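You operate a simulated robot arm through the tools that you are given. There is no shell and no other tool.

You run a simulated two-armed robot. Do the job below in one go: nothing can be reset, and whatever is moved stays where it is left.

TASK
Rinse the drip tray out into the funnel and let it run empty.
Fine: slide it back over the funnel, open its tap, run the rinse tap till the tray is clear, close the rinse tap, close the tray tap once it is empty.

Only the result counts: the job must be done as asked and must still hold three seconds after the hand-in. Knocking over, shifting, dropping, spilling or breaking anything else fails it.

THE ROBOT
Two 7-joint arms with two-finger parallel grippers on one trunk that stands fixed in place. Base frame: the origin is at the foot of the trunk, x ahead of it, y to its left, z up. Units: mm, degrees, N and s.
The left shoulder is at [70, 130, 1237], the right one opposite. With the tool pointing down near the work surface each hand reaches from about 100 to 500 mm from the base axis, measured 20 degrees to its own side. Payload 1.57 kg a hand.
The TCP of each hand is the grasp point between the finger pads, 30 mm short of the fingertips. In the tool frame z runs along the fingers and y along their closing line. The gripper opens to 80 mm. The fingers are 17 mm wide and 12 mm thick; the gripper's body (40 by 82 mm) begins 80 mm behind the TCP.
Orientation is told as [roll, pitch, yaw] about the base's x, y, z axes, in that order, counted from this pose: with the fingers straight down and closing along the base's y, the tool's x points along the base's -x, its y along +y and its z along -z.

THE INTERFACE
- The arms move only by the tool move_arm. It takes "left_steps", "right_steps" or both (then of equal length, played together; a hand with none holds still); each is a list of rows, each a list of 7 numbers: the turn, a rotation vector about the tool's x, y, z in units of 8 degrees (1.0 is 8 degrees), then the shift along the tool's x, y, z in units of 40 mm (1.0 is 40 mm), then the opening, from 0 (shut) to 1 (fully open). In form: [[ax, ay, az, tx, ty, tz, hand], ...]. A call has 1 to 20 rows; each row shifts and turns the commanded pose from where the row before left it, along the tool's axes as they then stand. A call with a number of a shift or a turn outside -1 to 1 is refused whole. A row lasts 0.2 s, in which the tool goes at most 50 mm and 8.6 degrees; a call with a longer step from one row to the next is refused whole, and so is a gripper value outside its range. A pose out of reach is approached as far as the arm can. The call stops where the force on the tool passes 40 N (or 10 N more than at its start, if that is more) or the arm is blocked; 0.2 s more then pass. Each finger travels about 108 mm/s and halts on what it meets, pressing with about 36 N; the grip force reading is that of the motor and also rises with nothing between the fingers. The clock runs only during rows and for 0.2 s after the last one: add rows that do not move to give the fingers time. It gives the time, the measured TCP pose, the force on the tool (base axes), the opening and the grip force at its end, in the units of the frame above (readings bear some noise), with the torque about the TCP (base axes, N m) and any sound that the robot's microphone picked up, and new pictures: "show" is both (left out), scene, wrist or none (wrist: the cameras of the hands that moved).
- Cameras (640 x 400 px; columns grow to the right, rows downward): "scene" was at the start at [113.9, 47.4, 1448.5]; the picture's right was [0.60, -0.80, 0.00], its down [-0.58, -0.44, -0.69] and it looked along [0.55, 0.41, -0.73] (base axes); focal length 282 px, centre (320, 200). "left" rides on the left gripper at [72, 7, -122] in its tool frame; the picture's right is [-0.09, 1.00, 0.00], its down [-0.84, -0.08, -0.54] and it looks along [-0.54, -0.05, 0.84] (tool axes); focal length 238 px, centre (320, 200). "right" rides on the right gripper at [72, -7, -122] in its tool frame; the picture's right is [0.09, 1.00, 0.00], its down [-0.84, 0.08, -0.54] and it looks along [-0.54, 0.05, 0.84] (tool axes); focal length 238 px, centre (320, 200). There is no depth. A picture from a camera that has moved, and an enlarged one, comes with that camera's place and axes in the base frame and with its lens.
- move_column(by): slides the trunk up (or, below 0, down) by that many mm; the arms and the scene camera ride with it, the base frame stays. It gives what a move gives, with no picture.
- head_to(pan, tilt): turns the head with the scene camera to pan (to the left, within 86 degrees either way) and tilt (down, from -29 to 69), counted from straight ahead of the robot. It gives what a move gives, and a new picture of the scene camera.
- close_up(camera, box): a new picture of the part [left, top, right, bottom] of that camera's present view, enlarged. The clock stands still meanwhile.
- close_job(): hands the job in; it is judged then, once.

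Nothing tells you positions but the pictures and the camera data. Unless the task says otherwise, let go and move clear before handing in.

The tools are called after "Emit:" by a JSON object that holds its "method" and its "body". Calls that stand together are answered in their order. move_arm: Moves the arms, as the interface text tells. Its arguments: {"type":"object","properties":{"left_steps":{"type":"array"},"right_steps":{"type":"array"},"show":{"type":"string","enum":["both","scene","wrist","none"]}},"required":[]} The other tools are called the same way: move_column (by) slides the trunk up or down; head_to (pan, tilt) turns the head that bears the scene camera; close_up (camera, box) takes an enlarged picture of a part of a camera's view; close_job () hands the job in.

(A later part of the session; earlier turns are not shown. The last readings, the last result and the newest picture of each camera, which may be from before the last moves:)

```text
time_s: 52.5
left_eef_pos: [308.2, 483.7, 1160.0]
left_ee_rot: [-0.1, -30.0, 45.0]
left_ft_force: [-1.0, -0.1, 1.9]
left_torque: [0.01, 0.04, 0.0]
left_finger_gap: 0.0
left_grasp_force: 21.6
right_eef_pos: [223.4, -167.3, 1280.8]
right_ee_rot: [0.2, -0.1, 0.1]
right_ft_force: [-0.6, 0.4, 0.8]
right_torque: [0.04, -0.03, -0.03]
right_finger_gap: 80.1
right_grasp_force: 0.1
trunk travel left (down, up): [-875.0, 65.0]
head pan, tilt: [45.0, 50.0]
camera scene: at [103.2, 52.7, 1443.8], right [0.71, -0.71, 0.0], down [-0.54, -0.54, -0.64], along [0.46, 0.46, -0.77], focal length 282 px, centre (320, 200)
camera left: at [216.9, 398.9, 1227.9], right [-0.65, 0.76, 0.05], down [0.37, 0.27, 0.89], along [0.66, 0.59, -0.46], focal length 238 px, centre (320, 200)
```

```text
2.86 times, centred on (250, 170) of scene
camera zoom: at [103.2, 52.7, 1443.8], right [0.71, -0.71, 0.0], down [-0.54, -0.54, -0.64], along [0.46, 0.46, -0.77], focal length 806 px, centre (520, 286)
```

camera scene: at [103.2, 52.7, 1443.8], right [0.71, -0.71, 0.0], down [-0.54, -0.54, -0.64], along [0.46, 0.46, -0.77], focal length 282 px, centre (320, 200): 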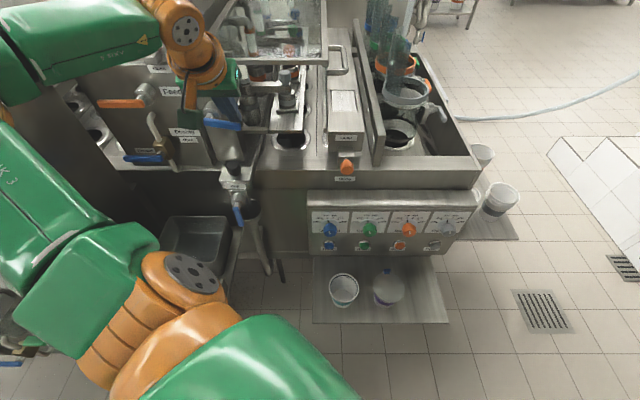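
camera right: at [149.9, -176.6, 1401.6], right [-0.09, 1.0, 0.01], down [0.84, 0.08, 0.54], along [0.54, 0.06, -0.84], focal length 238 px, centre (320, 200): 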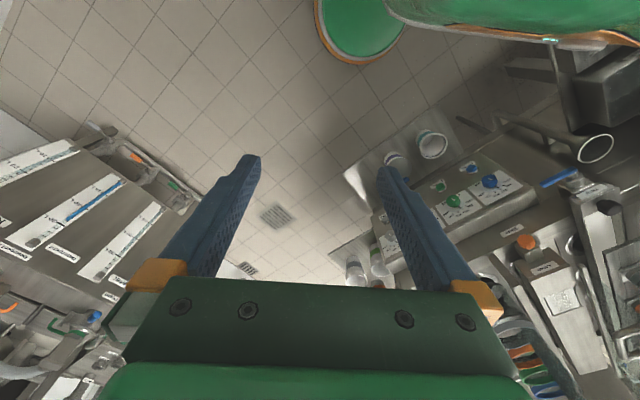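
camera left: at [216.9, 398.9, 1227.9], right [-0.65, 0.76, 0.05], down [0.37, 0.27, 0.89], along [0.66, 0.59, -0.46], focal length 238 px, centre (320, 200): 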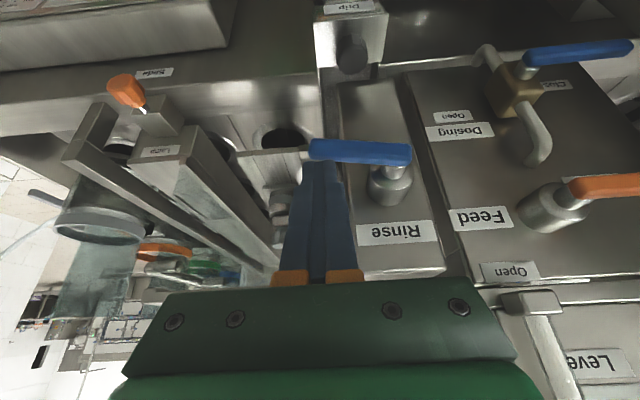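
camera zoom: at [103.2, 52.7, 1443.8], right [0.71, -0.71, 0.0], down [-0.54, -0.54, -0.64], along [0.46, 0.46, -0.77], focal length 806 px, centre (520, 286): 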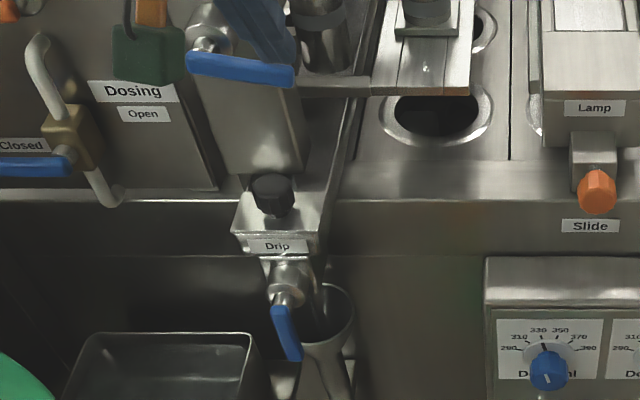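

The Rinse lever turns down easily, at about 2 N. I'll open it to about half and check that the water goes into the tray and down the funnel.

Emit:
{"method": "move_arm", "body": {"left_steps": [[0, 0, 0, 0.084, -0.025, 0.246, 0], [0, 0, 0, 0.089, 0.05, 0.154, 0], [0, 0, 0, 0.085, 0.0775, 0.147, 0], [0, 0, 0, 0.076, 0.1075, 0.132, 0]], "show": "both"}}

Emit:
{"method": "close_up", "body": {"camera": "left", "box": [240, 20, 480, 220]}}

Emit:
{"method": "close_up", "body": {"camera": "scene", "box": [200, 120, 300, 220]}}

```text
time_s: 53.5
left_eef_pos: [304.9, 489.2, 1127.7]
left_ee_rot: [0.0, -30.1, 45.0]
left_ft_force: [0.9, -0.5, 2.7]
left_torque: [0.03, -0.03, -0.03]
left_finger_gap: 0.0
left_grasp_force: 21.6
right_eef_pos: [224.1, -167.9, 1279.1]
right_ee_rot: [0.2, 0.1, -0.1]
right_ft_force: [-0.4, -0.4, -0.9]
right_torque: [0.0, 0.02, -0.05]
right_finger_gap: 80.0
right_grasp_force: 0.1
trunk travel left (down, up): [-875.0, 65.0]
head pan, tilt: [45.0, 50.0]
camera scene: at [104.1, 52.4, 1443.7], right [0.71, -0.71, 0.0], down [-0.54, -0.54, -0.64], along [0.45, 0.46, -0.77], focal length 282 px, centre (320, 200)
camera left: at [213.4, 405.8, 1197.8], right [-0.65, 0.76, 0.05], down [0.38, 0.27, 0.89], along [0.66, 0.59, -0.46], focal length 238 px, centre (320, 200)
```

scene: 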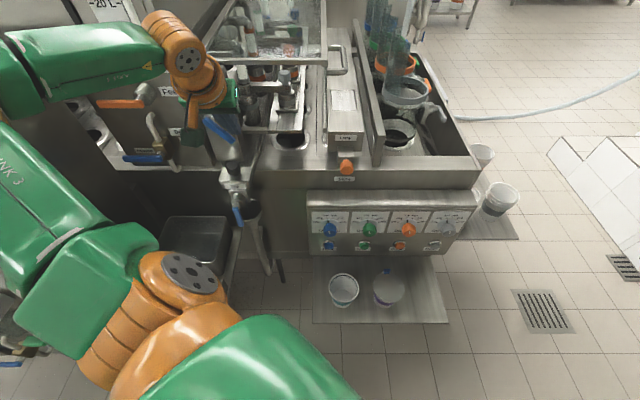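
left: 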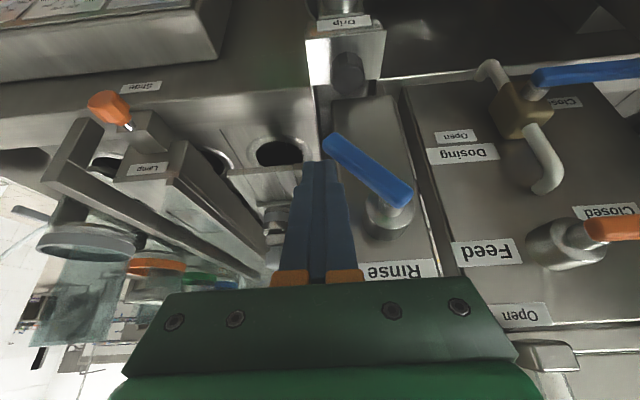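

```text
2.00 times, centred on (360, 120) of left
camera zoom: at [213.4, 405.8, 1197.8], right [-0.65, 0.76, 0.05], down [0.38, 0.27, 0.89], along [0.66, 0.59, -0.46], focal length 477 px, centre (240, 360)
```

zoom: 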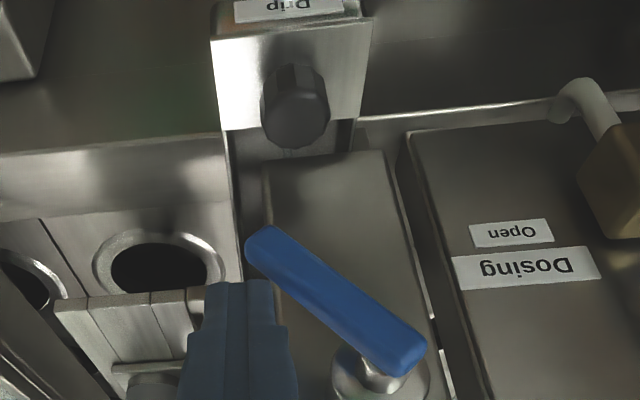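

```text
4.00 times, centred on (250, 170) of scene
camera zoom: at [104.1, 52.4, 1443.7], right [0.71, -0.71, 0.0], down [-0.54, -0.54, -0.64], along [0.45, 0.46, -0.77], focal length 1129 px, centre (600, 320)
```

zoom: 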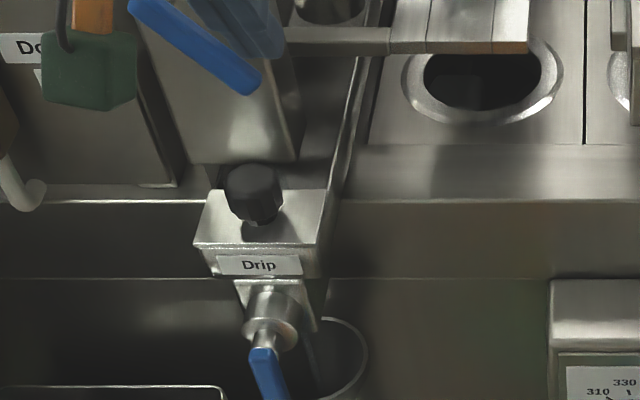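

The Rinse lever is about half open and the force is small. I'll take it on to vertical.

Emit:
{"method": "move_arm", "body": {"left_steps": [[0, 0, 0, 0.039, 0.18, 0.067, 0], [0, 0, 0, 0.054, 0.1525, 0.093, 0], [0, 0, 0, 0.041, 0.1675, 0.0714, 0], [0, 0, 0, 0.025, 0.15, 0.043, 0]], "show": "both"}}

Emit:
{"method": "close_up", "body": {"camera": "scene", "box": [200, 120, 300, 220]}}

```text
time_s: 54.5
left_eef_pos: [287.2, 506.3, 1116.1]
left_ee_rot: [0.1, -30.0, 45.0]
left_ft_force: [1.3, -3.9, -0.8]
left_torque: [0.02, -0.02, 0.0]
left_finger_gap: 0.1
left_grasp_force: 21.7
right_eef_pos: [225.3, -169.2, 1279.8]
right_ee_rot: [0.2, 0.2, 0.0]
right_ft_force: [-0.1, 0.1, 0.8]
right_torque: [0.01, -0.01, -0.02]
right_finger_gap: 80.2
right_grasp_force: 0.0
trunk travel left (down, up): [-875.0, 65.0]
head pan, tilt: [45.0, 50.0]
camera scene: at [106.6, 51.4, 1443.6], right [0.71, -0.71, 0.0], down [-0.54, -0.54, -0.64], along [0.45, 0.46, -0.77], focal length 282 px, centre (320, 200)
camera left: at [197.0, 423.2, 1184.9], right [-0.65, 0.76, 0.05], down [0.38, 0.27, 0.89], along [0.66, 0.59, -0.46], focal length 238 px, centre (320, 200)
```

scene: 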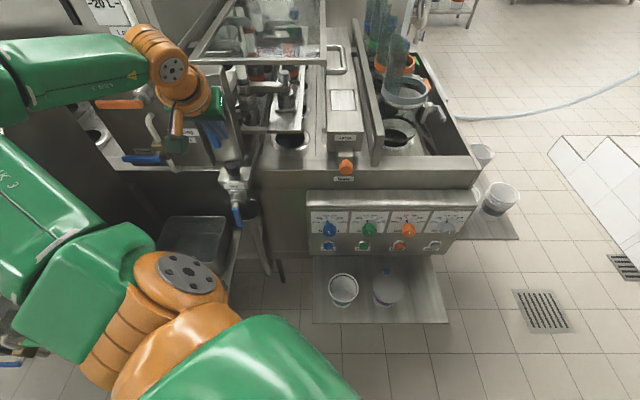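
left: 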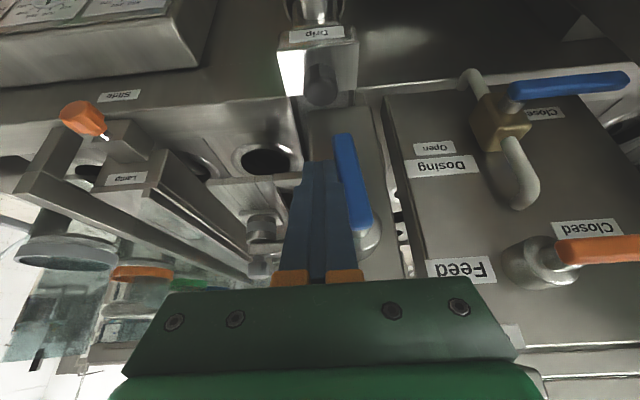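

```text
4.00 times, centred on (250, 170) of scene
camera zoom: at [106.6, 51.4, 1443.6], right [0.71, -0.71, 0.0], down [-0.54, -0.54, -0.64], along [0.45, 0.46, -0.77], focal length 1129 px, centre (600, 320)
```

zoom: 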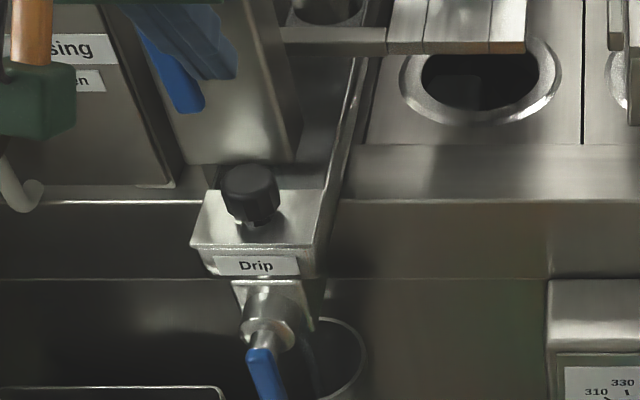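

The Rinse lever is close to vertical. I'll back the finger off and look at the tray, the stream and the funnel.

Emit:
{"method": "move_arm", "body": {"left_steps": [[0, 0, 0, 0, -0.4, 0, 0], [0, 0, 0, 0.3, -0.4, -0.9, 0], [0, 0, 0, 0.5, 0, -0.9, 0]], "show": "both"}}

Emit:
{"method": "close_up", "body": {"camera": "left", "box": [240, 0, 480, 200]}}

Emit:
{"method": "close_up", "body": {"camera": "scene", "box": [200, 120, 300, 220]}}

```text
time_s: 55.3
left_eef_pos: [261.6, 439.9, 1164.0]
left_ee_rot: [-0.1, -30.1, 45.0]
left_ft_force: [1.1, -0.4, 0.8]
left_torque: [0.06, -0.06, -0.02]
left_finger_gap: 0.0
left_grasp_force: 21.2
right_eef_pos: [222.1, -168.8, 1280.4]
right_ee_rot: [0.2, -0.1, 0.0]
right_ft_force: [-0.3, 0.9, -0.2]
right_torque: [0.0, -0.01, 0.03]
right_finger_gap: 79.7
right_grasp_force: 0.1
trunk travel left (down, up): [-875.0, 65.0]
head pan, tilt: [45.0, 50.0]
camera scene: at [101.7, 51.0, 1444.0], right [0.71, -0.71, 0.0], down [-0.54, -0.54, -0.64], along [0.46, 0.46, -0.76], focal length 282 px, centre (320, 200)
camera left: at [170.6, 355.7, 1232.6], right [-0.65, 0.76, 0.05], down [0.37, 0.27, 0.89], along [0.66, 0.59, -0.46], focal length 238 px, centre (320, 200)
```

scene: 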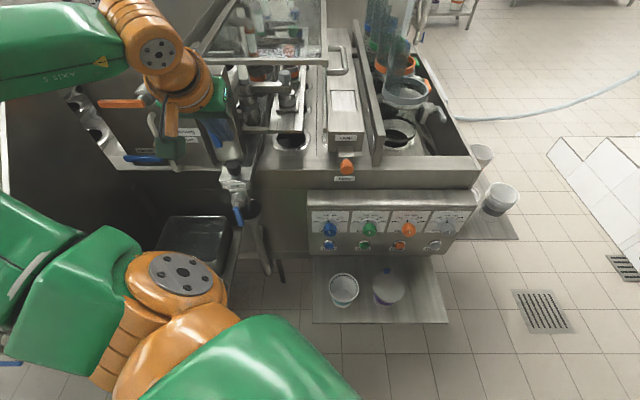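
left: 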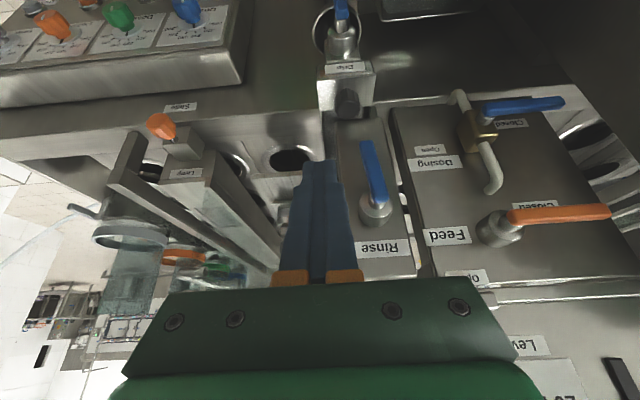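

```text
2.00 times, centred on (360, 100) of left
camera zoom: at [170.6, 355.7, 1232.6], right [-0.65, 0.76, 0.05], down [0.37, 0.27, 0.89], along [0.66, 0.59, -0.46], focal length 477 px, centre (240, 400)
```

zoom: 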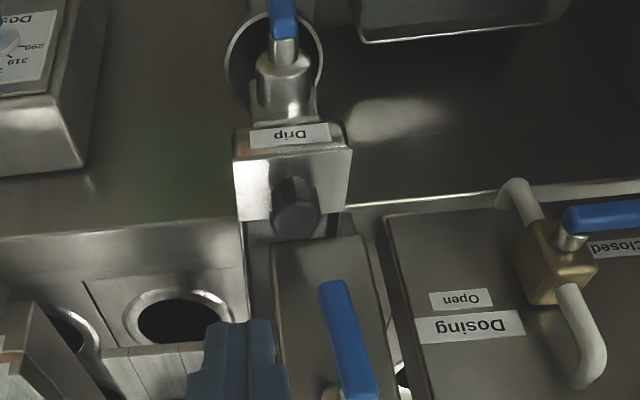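

```text
4.00 times, centred on (250, 170) of scene
camera zoom: at [101.7, 51.0, 1444.0], right [0.71, -0.71, 0.0], down [-0.54, -0.54, -0.64], along [0.46, 0.46, -0.76], focal length 1129 px, centre (600, 320)
```

zoom: 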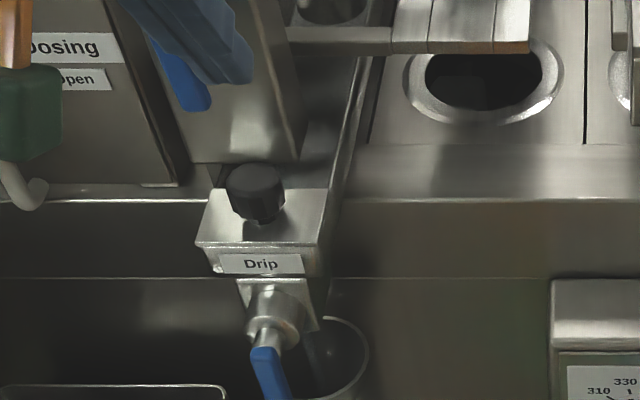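

Both taps look open. I'll drop the hand to the front right of the valve for a view of the stream inside the funnel.

Emit:
{"method": "move_arm", "body": {"left_steps": [[0, 0, 0, 0.526, -0.4125, 0.736, 0], [0, 0, 0, 0.526, -0.4125, 0.736, 0], [0, 0, 0, 0.526, -0.4125, 0.736, 0], [0, 0, 0, 0.526, -0.4125, 0.736, 0]], "show": "both"}}

Emit:
{"method": "close_up", "body": {"camera": "left", "box": [320, 0, 520, 160]}}

Emit:
{"method": "close_up", "body": {"camera": "scene", "box": [200, 120, 300, 220]}}

```text
time_s: 56.3
left_eef_pos: [301.9, 384.1, 1017.0]
left_ee_rot: [-0.1, -29.9, 45.1]
left_ft_force: [0.2, 0.2, 0.3]
left_torque: [-0.04, -0.03, -0.01]
left_finger_gap: 0.0
left_grasp_force: 21.1
right_eef_pos: [226.1, -165.7, 1279.0]
right_ee_rot: [0.1, 0.1, 0.0]
right_ft_force: [-0.2, 0.2, 0.0]
right_torque: [0.0, 0.01, -0.01]
right_finger_gap: 79.9
right_grasp_force: 0.0
trunk travel left (down, up): [-875.0, 65.0]
head pan, tilt: [45.0, 50.0]
camera scene: at [106.1, 54.6, 1443.5], right [0.71, -0.71, 0.0], down [-0.54, -0.54, -0.64], along [0.45, 0.45, -0.77], focal length 282 px, centre (320, 200)
camera left: at [211.5, 300.1, 1085.9], right [-0.65, 0.76, 0.04], down [0.38, 0.27, 0.89], along [0.66, 0.59, -0.46], focal length 238 px, centre (320, 200)
```

scene: 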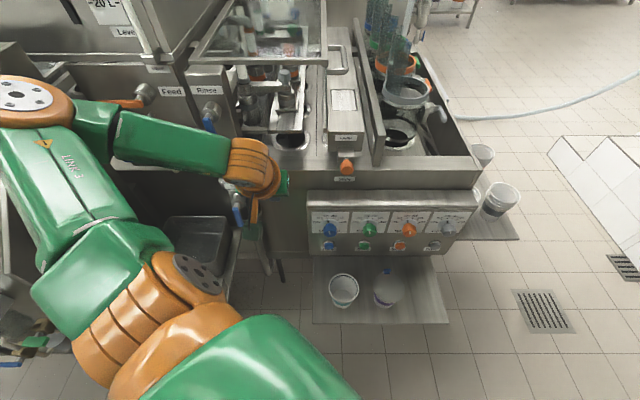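
left: 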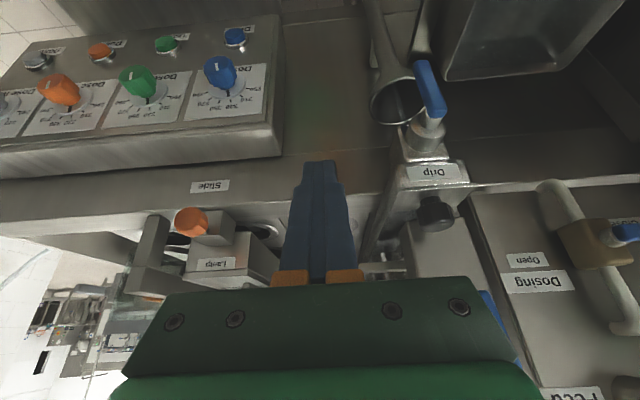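

```text
2.50 times, centred on (420, 80) of left
camera zoom: at [211.5, 300.1, 1085.9], right [-0.65, 0.76, 0.04], down [0.38, 0.27, 0.89], along [0.66, 0.59, -0.46], focal length 596 px, centre (70, 500)
```

zoom: 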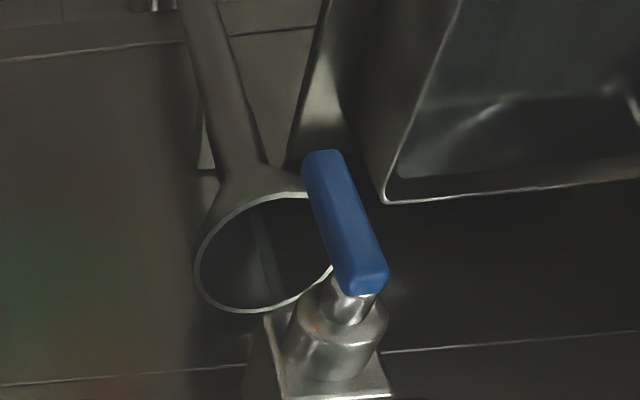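

```text
4.00 times, centred on (250, 170) of scene
camera zoom: at [106.1, 54.6, 1443.5], right [0.71, -0.71, 0.0], down [-0.54, -0.54, -0.64], along [0.45, 0.45, -0.77], focal length 1129 px, centre (600, 320)
```

zoom: 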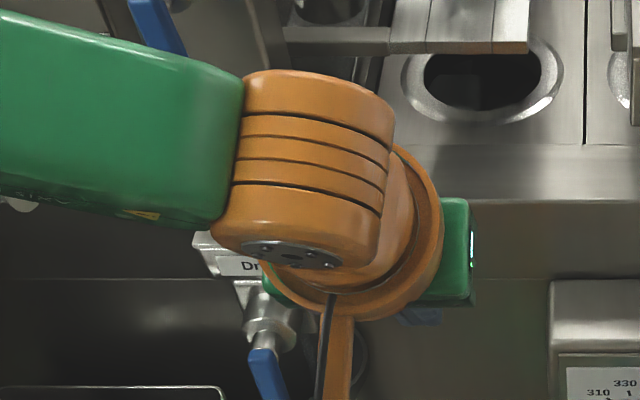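

No stream is visible in the funnel right now. I'll look into the tray under the Rinse box to see whether any rinse water is arriving.

Emit:
{"method": "close_up", "body": {"camera": "left", "box": [340, 130, 480, 270]}}

Emit:
{"method": "close_up", "body": {"camera": "left", "box": [360, 60, 460, 140]}}

Emit:
{"method": "close_up", "body": {"camera": "scene", "box": [190, 60, 290, 160]}}

```text
2.86 times, centred on (410, 200) of left
camera zoom: at [211.5, 300.1, 1085.9], right [-0.65, 0.76, 0.04], down [0.38, 0.27, 0.89], along [0.66, 0.59, -0.46], focal length 681 px, centre (63, 200)
```

zoom: 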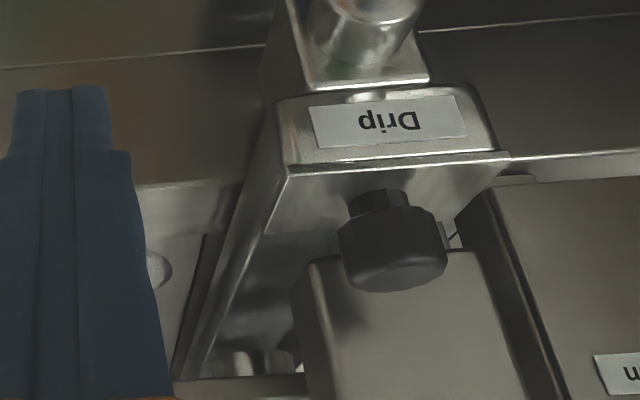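

```text
5.00 times, centred on (410, 100) of left
camera zoom: at [211.5, 300.1, 1085.9], right [-0.65, 0.76, 0.04], down [0.38, 0.27, 0.89], along [0.66, 0.59, -0.46], focal length 1192 px, centre (-130, 700)
```

zoom: 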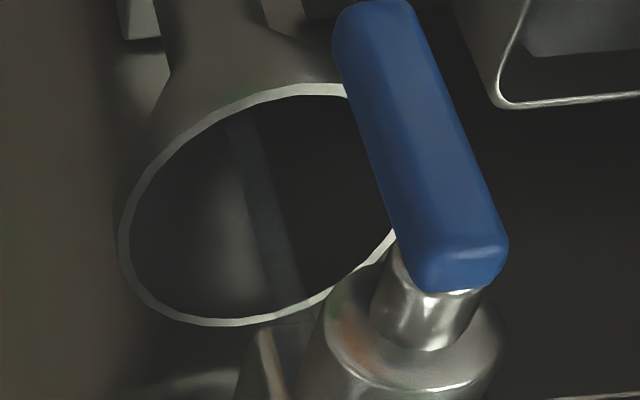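

```text
4.00 times, centred on (240, 110) of scene
camera zoom: at [106.1, 54.6, 1443.5], right [0.71, -0.71, 0.0], down [-0.54, -0.54, -0.64], along [0.45, 0.45, -0.77], focal length 1129 px, centre (640, 560)
```

zoom: 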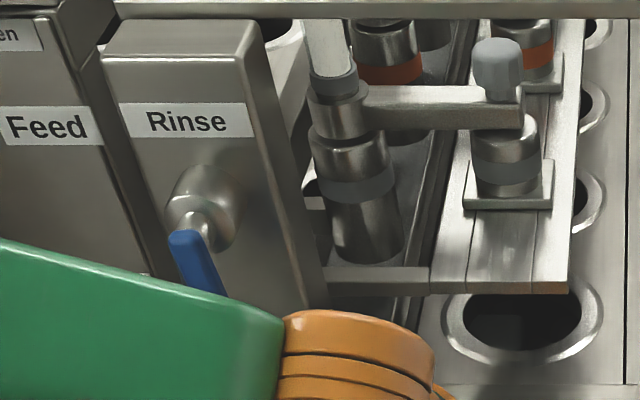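

Enlarged, a clear, translucent stream is falling into the funnel, where the first one was milky white. So the rinse is flowing and the tray is clearing. While it runs a bit longer I'll bring the finger round to the left of the Rinse lever, ready to lift it closed.

Emit:
{"method": "move_arm", "body": {"left_steps": [[0, 0, 0, -0.3875, 0, -0.671, 0], [0, 0, 0, -0.3875, 0, -0.671, 0], [0, 0, 0, -0.3875, 0, -0.671, 0], [0, 0, 0, -0.19, 0.8875, 0.109, 0], [0, 0, 0, -0.19, 0.8875, 0.109, 0], [0, 0, 0, -0.19, 0.8875, 0.109, 0], [0, 0, 0, -0.19, 0.8875, 0.109, 0]], "show": "both"}}

Emit:
{"method": "close_up", "body": {"camera": "left", "box": [200, 0, 440, 200]}}

Emit:
{"method": "close_up", "body": {"camera": "scene", "box": [200, 140, 300, 240]}}

```text
time_s: 57.9
left_eef_pos: [225.4, 511.8, 1110.6]
left_ee_rot: [-0.1, -30.0, 45.1]
left_ft_force: [0.1, 0.6, 0.5]
left_torque: [0.01, -0.02, 0.02]
left_finger_gap: 0.2
left_grasp_force: 21.3
right_eef_pos: [223.4, -165.8, 1280.7]
right_ee_rot: [0.1, 0.0, -0.1]
right_ft_force: [-0.4, 0.1, -0.4]
right_torque: [0.0, 0.0, 0.03]
right_finger_gap: 79.8
right_grasp_force: 0.0
trunk travel left (down, up): [-875.0, 65.0]
head pan, tilt: [45.0, 50.0]
camera scene: at [103.5, 54.7, 1443.7], right [0.71, -0.71, 0.0], down [-0.54, -0.54, -0.64], along [0.45, 0.45, -0.77], focal length 282 px, centre (320, 200)
camera left: at [134.0, 427.0, 1179.7], right [-0.65, 0.76, 0.04], down [0.37, 0.27, 0.89], along [0.66, 0.59, -0.46], focal length 238 px, centre (320, 200)
```

scene: 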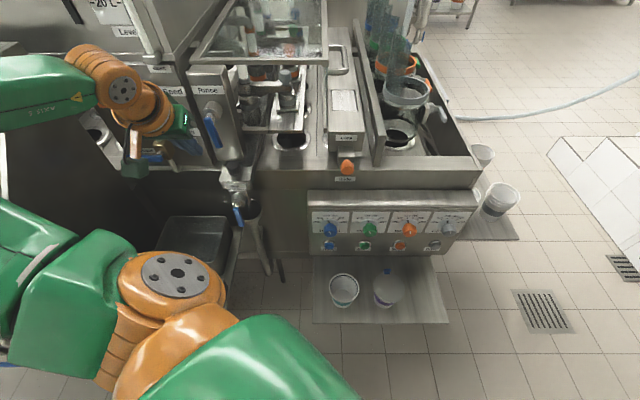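
left: 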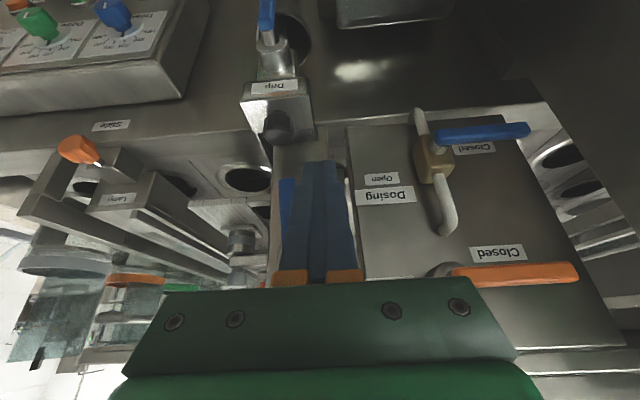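

```text
2.00 times, centred on (320, 100) of left
camera zoom: at [134.0, 427.0, 1179.7], right [-0.65, 0.76, 0.04], down [0.37, 0.27, 0.89], along [0.66, 0.59, -0.46], focal length 477 px, centre (320, 400)
```

zoom: 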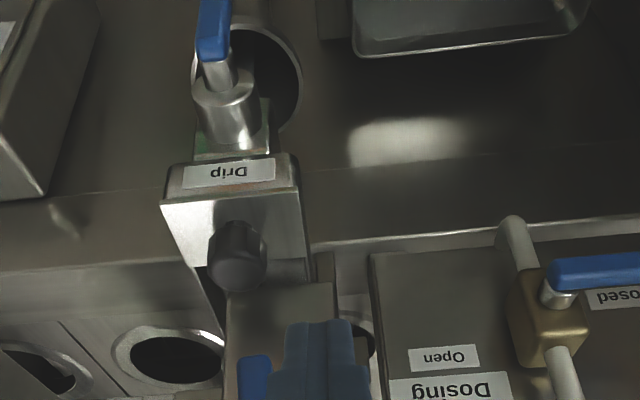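

```text
4.00 times, centred on (250, 190) of scene
camera zoom: at [103.5, 54.7, 1443.7], right [0.71, -0.71, 0.0], down [-0.54, -0.54, -0.64], along [0.45, 0.45, -0.77], focal length 1129 px, centre (600, 240)
```

zoom: 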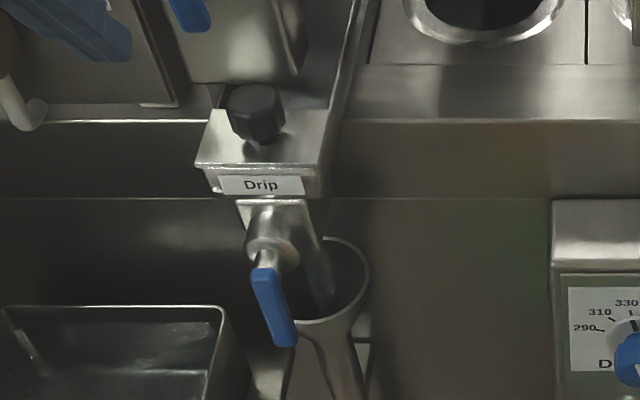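

The scene view shows the translucent stream still falling inside the funnel. I'll pitch the finger to about -50° and let the rinse run a few more seconds.

Emit:
{"method": "move_arm", "body": {"left_steps": [[0, -1, 0, 0, 0, 0, 0], [0, -1, 0, 0, 0, 0, 0], [0, -0.5, 0, 0, 0, 0, 0], [0, 0, 0, 0, 0, 0, 0], [0, 0, 0, 0, 0, 0, 0], [0, 0, 0, 0, 0, 0, 0], [0, 0, 0, 0, 0, 0, 0], [0, 0, 0, 0, 0, 0, 0], [0, 0, 0, 0, 0, 0, 0], [0, 0, 0, 0, 0, 0, 0], [0, 0, 0, 0, 0, 0, 0], [0, 0, 0, 0, 0, 0, 0], [0, 0, 0, 0, 0, 0, 0], [0, 0, 0, 0, 0, 0, 0], [0, 0, 0, 0, 0, 0, 0]], "show": "both"}}

Emit:
{"method": "close_up", "body": {"camera": "left", "box": [200, 0, 440, 200]}}

Emit:
{"method": "close_up", "body": {"camera": "scene", "box": [220, 160, 280, 220]}}

Emit:
{"method": "close_up", "body": {"camera": "scene", "box": [190, 90, 290, 190]}}

```text
time_s: 61.1
left_eef_pos: [225.8, 509.4, 1112.0]
left_ee_rot: [0.0, -50.0, 45.0]
left_ft_force: [0.0, 0.4, -0.5]
left_torque: [0.02, 0.0, 0.0]
left_finger_gap: 0.0
left_grasp_force: 21.6
right_eef_pos: [224.7, -166.8, 1280.8]
right_ee_rot: [0.2, 0.0, -0.1]
right_ft_force: [-0.4, -0.2, -0.6]
right_torque: [0.01, -0.02, 0.0]
right_finger_gap: 79.9
right_grasp_force: 0.0
trunk travel left (down, up): [-875.0, 65.0]
head pan, tilt: [45.0, 50.0]
camera scene: at [104.3, 53.6, 1443.7], right [0.71, -0.71, 0.0], down [-0.54, -0.54, -0.64], along [0.45, 0.45, -0.77], focal length 282 px, centre (320, 200)
camera left: at [122.8, 414.0, 1133.9], right [-0.66, 0.75, 0.07], down [0.14, 0.03, 0.99], along [0.74, 0.67, -0.13], focal length 238 px, centre (320, 200)
```

scene: 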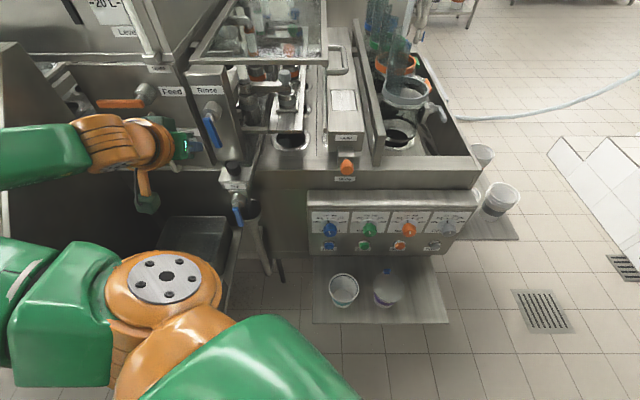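
left: 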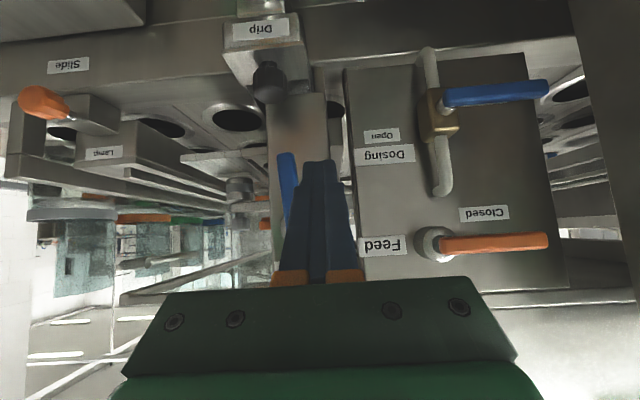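

```text
2.00 times, centred on (320, 100) of left
camera zoom: at [122.8, 414.0, 1133.9], right [-0.66, 0.75, 0.07], down [0.14, 0.03, 0.99], along [0.74, 0.67, -0.13], focal length 477 px, centre (320, 400)
```

zoom: 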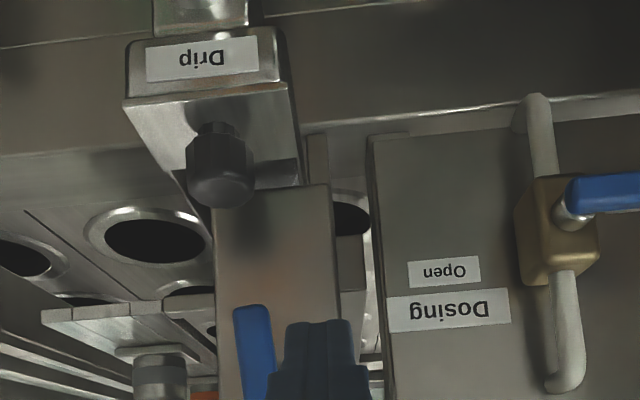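

```text
6.67 times, centred on (250, 190) of scene
camera zoom: at [104.3, 53.6, 1443.7], right [0.71, -0.71, 0.0], down [-0.54, -0.54, -0.64], along [0.45, 0.45, -0.77], focal length 1881 px, centre (787, 267)
```

zoom: 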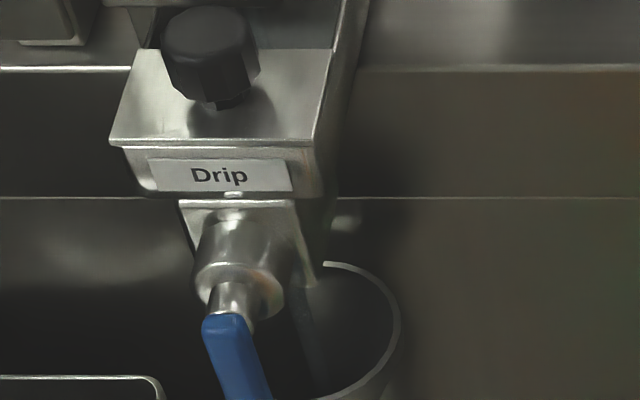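

```text
4.00 times, centred on (240, 140) of scene
camera zoom: at [104.3, 53.6, 1443.7], right [0.71, -0.71, 0.0], down [-0.54, -0.54, -0.64], along [0.45, 0.45, -0.77], focal length 1129 px, centre (640, 440)
```

zoom: 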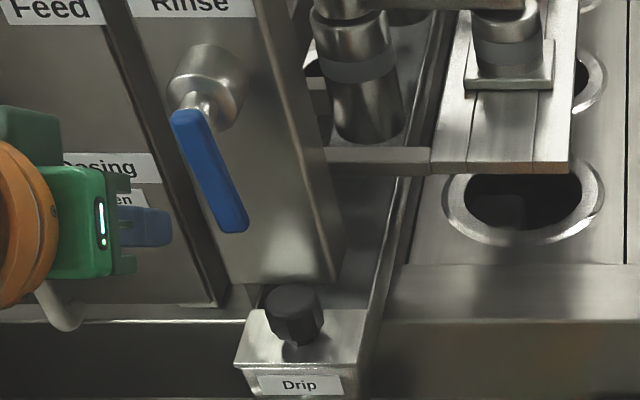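

The outflow is clear and steady. I'll let the rinse run about eight more seconds to be sure the tray is clean.

Emit:
{"method": "move_arm", "body": {"left_steps": [[0, 0, 0, 0, 0, 0, 0], [0, 0, 0, 0, 0, 0, 0], [0, 0, 0, 0, 0, 0, 0], [0, 0, 0, 0, 0, 0, 0], [0, 0, 0, 0, 0, 0, 0], [0, 0, 0, 0, 0, 0, 0], [0, 0, 0, 0, 0, 0, 0], [0, 0, 0, 0, 0, 0, 0], [0, 0, 0, 0, 0, 0, 0], [0, 0, 0, 0, 0, 0, 0], [0, 0, 0, 0, 0, 0, 0], [0, 0, 0, 0, 0, 0, 0], [0, 0, 0, 0, 0, 0, 0], [0, 0, 0, 0, 0, 0, 0], [0, 0, 0, 0, 0, 0, 0], [0, 0, 0, 0, 0, 0, 0], [0, 0, 0, 0, 0, 0, 0], [0, 0, 0, 0, 0, 0, 0], [0, 0, 0, 0, 0, 0, 0], [0, 0, 0, 0, 0, 0, 0]], "show": "none"}}

Emit:
{"method": "move_arm", "body": {"left_steps": [[0, 0, 0, 0, 0, 0, 0], [0, 0, 0, 0, 0, 0, 0], [0, 0, 0, 0, 0, 0, 0], [0, 0, 0, 0, 0, 0, 0], [0, 0, 0, 0, 0, 0, 0], [0, 0, 0, 0, 0, 0, 0], [0, 0, 0, 0, 0, 0, 0], [0, 0, 0, 0, 0, 0, 0], [0, 0, 0, 0, 0, 0, 0], [0, 0, 0, 0, 0, 0, 0], [0, 0, 0, 0, 0, 0, 0], [0, 0, 0, 0, 0, 0, 0], [0, 0, 0, 0, 0, 0, 0], [0, 0, 0, 0, 0, 0, 0], [0, 0, 0, 0, 0, 0, 0], [0, 0, 0, 0, 0, 0, 0], [0, 0, 0, 0, 0, 0, 0], [0, 0, 0, 0, 0, 0, 0], [0, 0, 0, 0, 0, 0, 0], [0, 0, 0, 0, 0, 0, 0]], "show": "scene"}}

Emit:
{"method": "close_up", "body": {"camera": "scene", "box": [220, 160, 280, 220]}}

Emit:
{"method": "close_up", "body": {"camera": "scene", "box": [190, 90, 290, 190]}}

```text
time_s: 65.3
left_eef_pos: [224.9, 509.2, 1111.4]
left_ee_rot: [0.0, -50.1, 45.1]
left_ft_force: [-0.9, -0.8, -0.2]
left_torque: [-0.03, 0.01, -0.03]
left_finger_gap: 0.0
left_grasp_force: 21.7
right_eef_pos: [224.7, -166.7, 1279.6]
right_ee_rot: [0.1, -0.1, 0.0]
right_ft_force: [-0.9, 0.0, 0.1]
right_torque: [0.03, -0.02, -0.01]
right_finger_gap: 80.3
right_grasp_force: 0.1
trunk travel left (down, up): [-875.0, 65.0]
head pan, tilt: [45.0, 50.0]
```

```text
time_s: 69.5
left_eef_pos: [224.6, 509.1, 1111.7]
left_ee_rot: [0.0, -50.0, 45.0]
left_ft_force: [0.0, 0.0, -0.2]
left_torque: [-0.04, 0.05, 0.04]
left_finger_gap: 0.1
left_grasp_force: 21.3
right_eef_pos: [224.5, -167.9, 1279.7]
right_ee_rot: [0.0, 0.1, 0.0]
right_ft_force: [0.6, 0.0, -0.1]
right_torque: [-0.03, 0.01, -0.02]
right_finger_gap: 80.1
right_grasp_force: 0.0
trunk travel left (down, up): [-875.0, 65.0]
head pan, tilt: [45.0, 50.0]
camera scene: at [104.3, 53.6, 1443.7], right [0.71, -0.71, 0.0], down [-0.54, -0.54, -0.64], along [0.45, 0.45, -0.77], focal length 282 px, centre (320, 200)
```

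scene: 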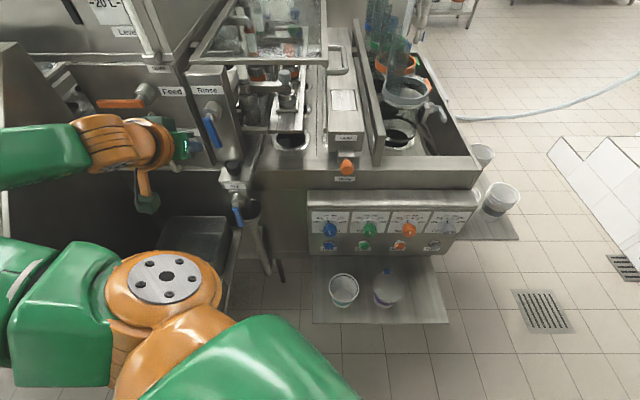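

```text
6.67 times, centred on (250, 190) of scene
camera zoom: at [104.3, 53.6, 1443.7], right [0.71, -0.71, 0.0], down [-0.54, -0.54, -0.64], along [0.45, 0.45, -0.77], focal length 1881 px, centre (787, 267)
```

zoom: 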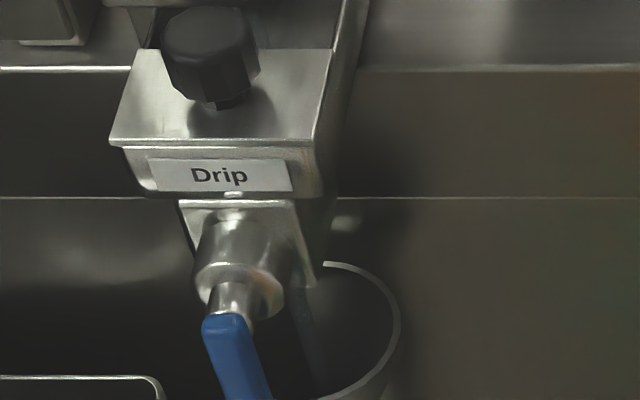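

```text
4.00 times, centred on (240, 140) of scene
camera zoom: at [104.3, 53.6, 1443.7], right [0.71, -0.71, 0.0], down [-0.54, -0.54, -0.64], along [0.45, 0.45, -0.77], focal length 1129 px, centre (640, 440)
```

zoom: 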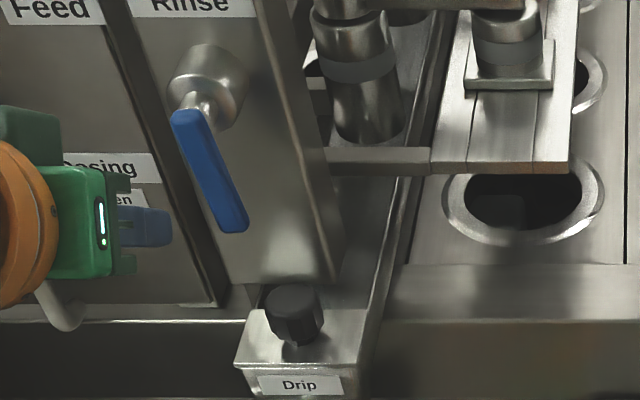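

The stream looked the same at 61 s and 69 s: clear and steady. Now I'll close the Rinse tap, starting by moving the finger in to the left of the hanging lever.

Emit:
{"method": "move_arm", "body": {"left_steps": [[0, 0, 0, 0.5745, 0.1, 0.482, 0], [0, 0, 0, -0.611, 0, 0.728, 0]], "show": "both"}}

Emit:
{"method": "close_up", "body": {"camera": "left", "box": [220, 60, 420, 230]}}

Emit:
{"method": "close_up", "body": {"camera": "scene", "box": [180, 70, 280, 170]}}

```text
time_s: 70.1
left_eef_pos: [250.5, 540.5, 1080.0]
left_ee_rot: [0.0, -49.9, 45.0]
left_ft_force: [0.5, -0.3, 0.1]
left_torque: [-0.02, 0.01, -0.02]
left_finger_gap: 0.0
left_grasp_force: 21.1
right_eef_pos: [226.1, -165.3, 1279.3]
right_ee_rot: [0.0, 0.0, 0.0]
right_ft_force: [0.9, 0.8, 0.3]
right_torque: [0.0, 0.06, -0.03]
right_finger_gap: 80.1
right_grasp_force: 0.2
trunk travel left (down, up): [-875.0, 65.0]
head pan, tilt: [45.0, 50.0]
camera scene: at [106.5, 55.6, 1443.4], right [0.71, -0.71, 0.0], down [-0.54, -0.54, -0.64], along [0.45, 0.45, -0.77], focal length 282 px, centre (320, 200)
camera left: at [148.0, 445.5, 1102.4], right [-0.66, 0.75, 0.07], down [0.14, 0.03, 0.99], along [0.74, 0.67, -0.13], focal length 238 px, centre (320, 200)
```

scene: 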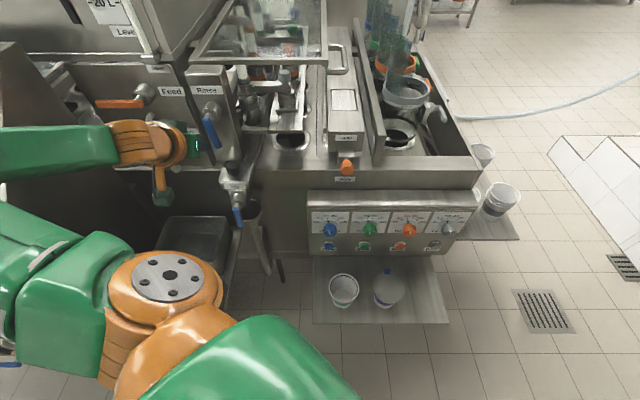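
left: 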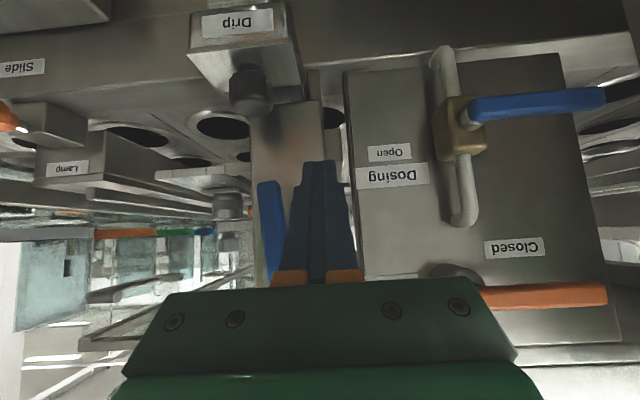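

```text
2.35 times, centred on (320, 145) of left
camera zoom: at [148.0, 445.5, 1102.4], right [-0.66, 0.75, 0.07], down [0.14, 0.03, 0.99], along [0.74, 0.67, -0.13], focal length 561 px, centre (320, 329)
```

zoom: 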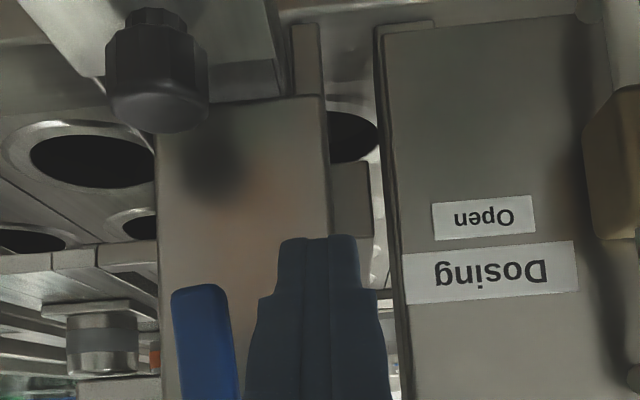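

```text
4.00 times, centred on (230, 120) of scene
camera zoom: at [106.5, 55.6, 1443.4], right [0.71, -0.71, 0.0], down [-0.54, -0.54, -0.64], along [0.45, 0.45, -0.77], focal length 1129 px, centre (680, 520)
```

zoom: 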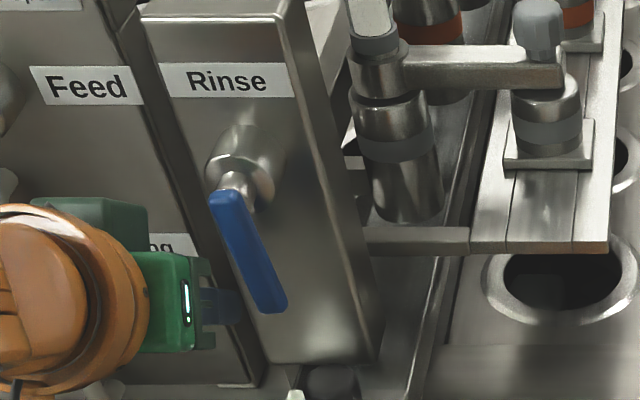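

The finger is left of the lever and overlaps its lower end. I'll push right and up along the lever's arc, stopping halfway to check.

Emit:
{"method": "move_arm", "body": {"left_steps": [[0, 0, 0, -0.031, -0.4, -0.026, 0], [0, 0, 0, -0.0115, -0.1875, -0.0096, 0], [0, 0, 0, -0.038, -0.1775, -0.032, 0], [0, 0, 0, -0.059, -0.17, -0.05, 0], [0, 0, 0, -0.082, -0.1525, -0.069, 0]], "show": "both"}}

Emit:
{"method": "close_up", "body": {"camera": "left", "box": [220, 60, 420, 230]}}

Emit:
{"method": "close_up", "body": {"camera": "scene", "box": [180, 70, 280, 170]}}

```text
time_s: 71.3
left_eef_pos: [280.1, 508.7, 1092.9]
left_ee_rot: [-0.2, -50.0, 45.1]
left_ft_force: [-2.3, -2.7, -4.2]
left_torque: [-0.01, 0.02, -0.05]
left_finger_gap: 0.0
left_grasp_force: 21.5
right_eef_pos: [223.4, -167.7, 1280.0]
right_ee_rot: [0.1, -0.2, 0.0]
right_ft_force: [0.3, -0.9, -0.8]
right_torque: [0.03, 0.01, 0.01]
right_finger_gap: 80.0
right_grasp_force: 0.0
trunk travel left (down, up): [-875.0, 65.0]
head pan, tilt: [45.0, 50.0]
camera scene: at [103.4, 53.9, 1443.8], right [0.71, -0.71, 0.0], down [-0.54, -0.54, -0.64], along [0.46, 0.45, -0.77], focal length 282 px, centre (320, 200)
camera left: at [176.7, 413.1, 1116.0], right [-0.66, 0.75, 0.07], down [0.14, 0.03, 0.99], along [0.74, 0.66, -0.13], focal length 238 px, centre (320, 200)
```

scene: 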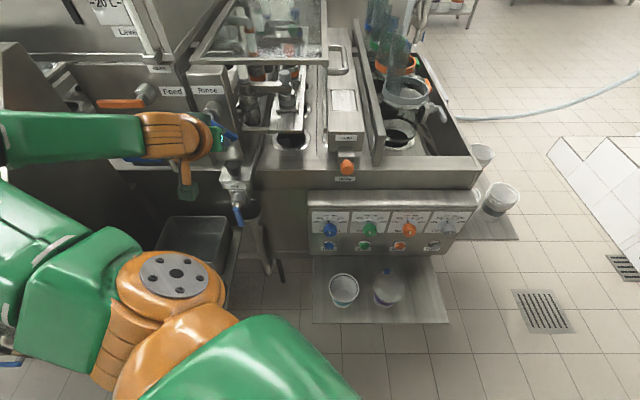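
left: 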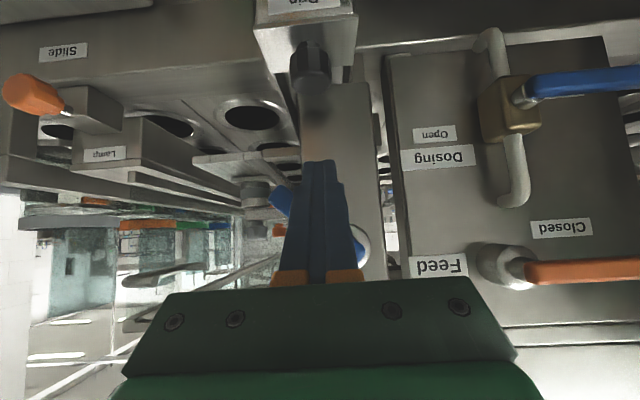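

```text
2.35 times, centred on (320, 145) of left
camera zoom: at [176.7, 413.1, 1116.0], right [-0.66, 0.75, 0.07], down [0.14, 0.03, 0.99], along [0.74, 0.66, -0.13], focal length 561 px, centre (320, 329)
```

zoom: 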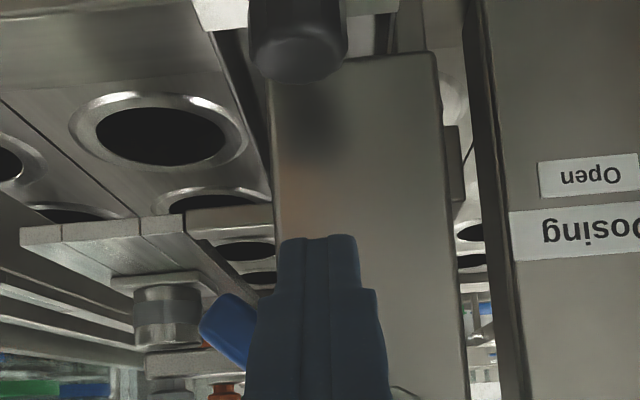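

```text
4.00 times, centred on (230, 120) of scene
camera zoom: at [103.4, 53.9, 1443.8], right [0.71, -0.71, 0.0], down [-0.54, -0.54, -0.64], along [0.46, 0.45, -0.77], focal length 1129 px, centre (680, 520)
```

zoom: 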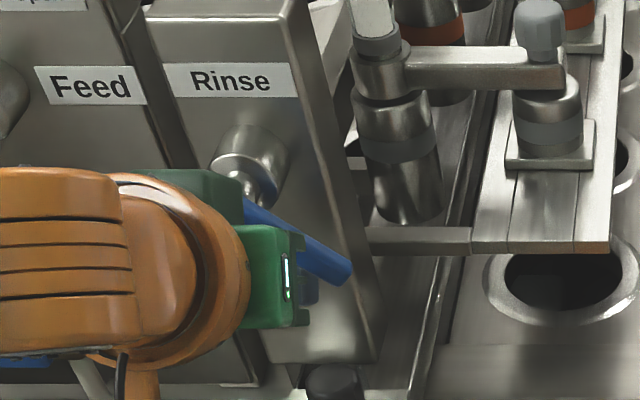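

The lever is now about 35° below horizontal with small forces. I'll finish lifting it to horizontal, the closed position.

Emit:
{"method": "move_arm", "body": {"left_steps": [[0, 0, 0, -0.075, -0.13, -0.063, 0], [0, 0, 0, -0.117, -0.1075, -0.098, 0], [0, 0, 0, -0.128, -0.08, -0.108, 0], [0, 0, 0, -0.138, -0.0475, -0.116, 0], [0, 0, 0, -0.038, 0, -0.032, 0]], "show": "both"}}

Emit:
{"method": "close_up", "body": {"camera": "left", "box": [220, 60, 420, 260]}}

Emit:
{"method": "close_up", "body": {"camera": "scene", "box": [180, 70, 280, 170]}}

```text
time_s: 72.5
left_eef_pos: [287.7, 497.3, 1117.1]
left_ee_rot: [-0.1, -49.8, 45.1]
left_ft_force: [-5.9, -7.0, -16.3]
left_torque: [-0.03, 0.08, 0.1]
left_finger_gap: 0.0
left_grasp_force: 21.2
right_eef_pos: [222.0, -167.3, 1280.0]
right_ee_rot: [0.1, -0.1, 0.1]
right_ft_force: [-0.1, -0.9, 0.4]
right_torque: [0.0, 0.0, -0.03]
right_finger_gap: 80.0
right_grasp_force: 0.0
trunk travel left (down, up): [-875.0, 65.0]
head pan, tilt: [45.0, 50.0]
camera scene: at [103.3, 54.1, 1443.5], right [0.71, -0.71, 0.0], down [-0.54, -0.54, -0.64], along [0.46, 0.45, -0.77], focal length 282 px, centre (320, 200)
camera left: at [186.4, 402.6, 1140.6], right [-0.66, 0.75, 0.07], down [0.14, 0.04, 0.99], along [0.74, 0.66, -0.13], focal length 238 px, centre (320, 200)
```

scene: 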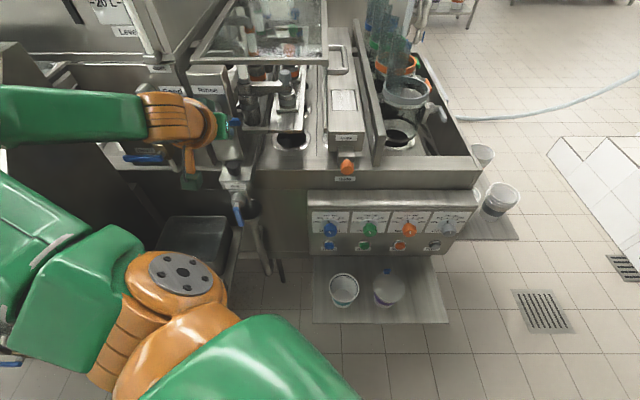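
left: 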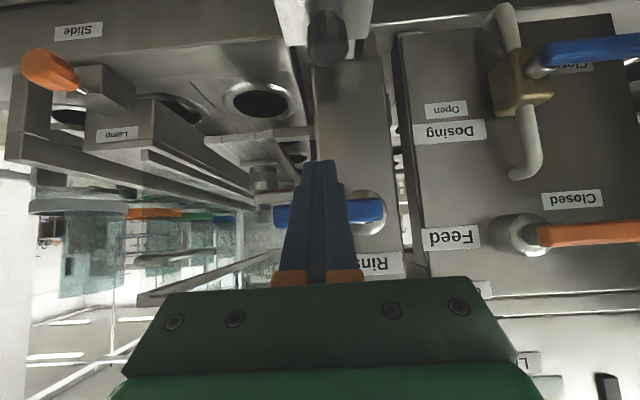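

```text
2.00 times, centred on (320, 160) of left
camera zoom: at [186.4, 402.6, 1140.6], right [-0.66, 0.75, 0.07], down [0.14, 0.04, 0.99], along [0.74, 0.66, -0.13], focal length 477 px, centre (320, 280)
```

zoom: 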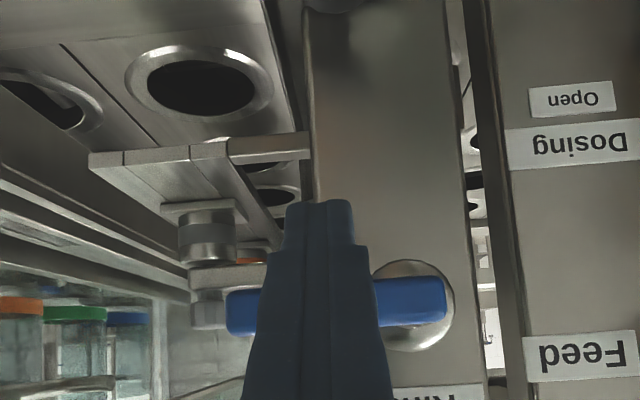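

```text
4.00 times, centred on (230, 120) of scene
camera zoom: at [103.3, 54.1, 1443.5], right [0.71, -0.71, 0.0], down [-0.54, -0.54, -0.64], along [0.46, 0.45, -0.77], focal length 1129 px, centre (680, 520)
```

zoom: 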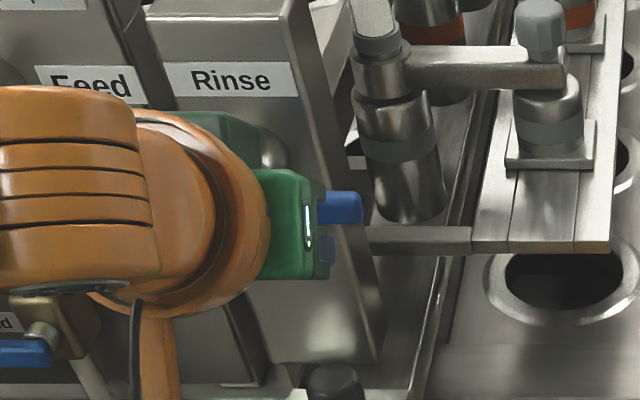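

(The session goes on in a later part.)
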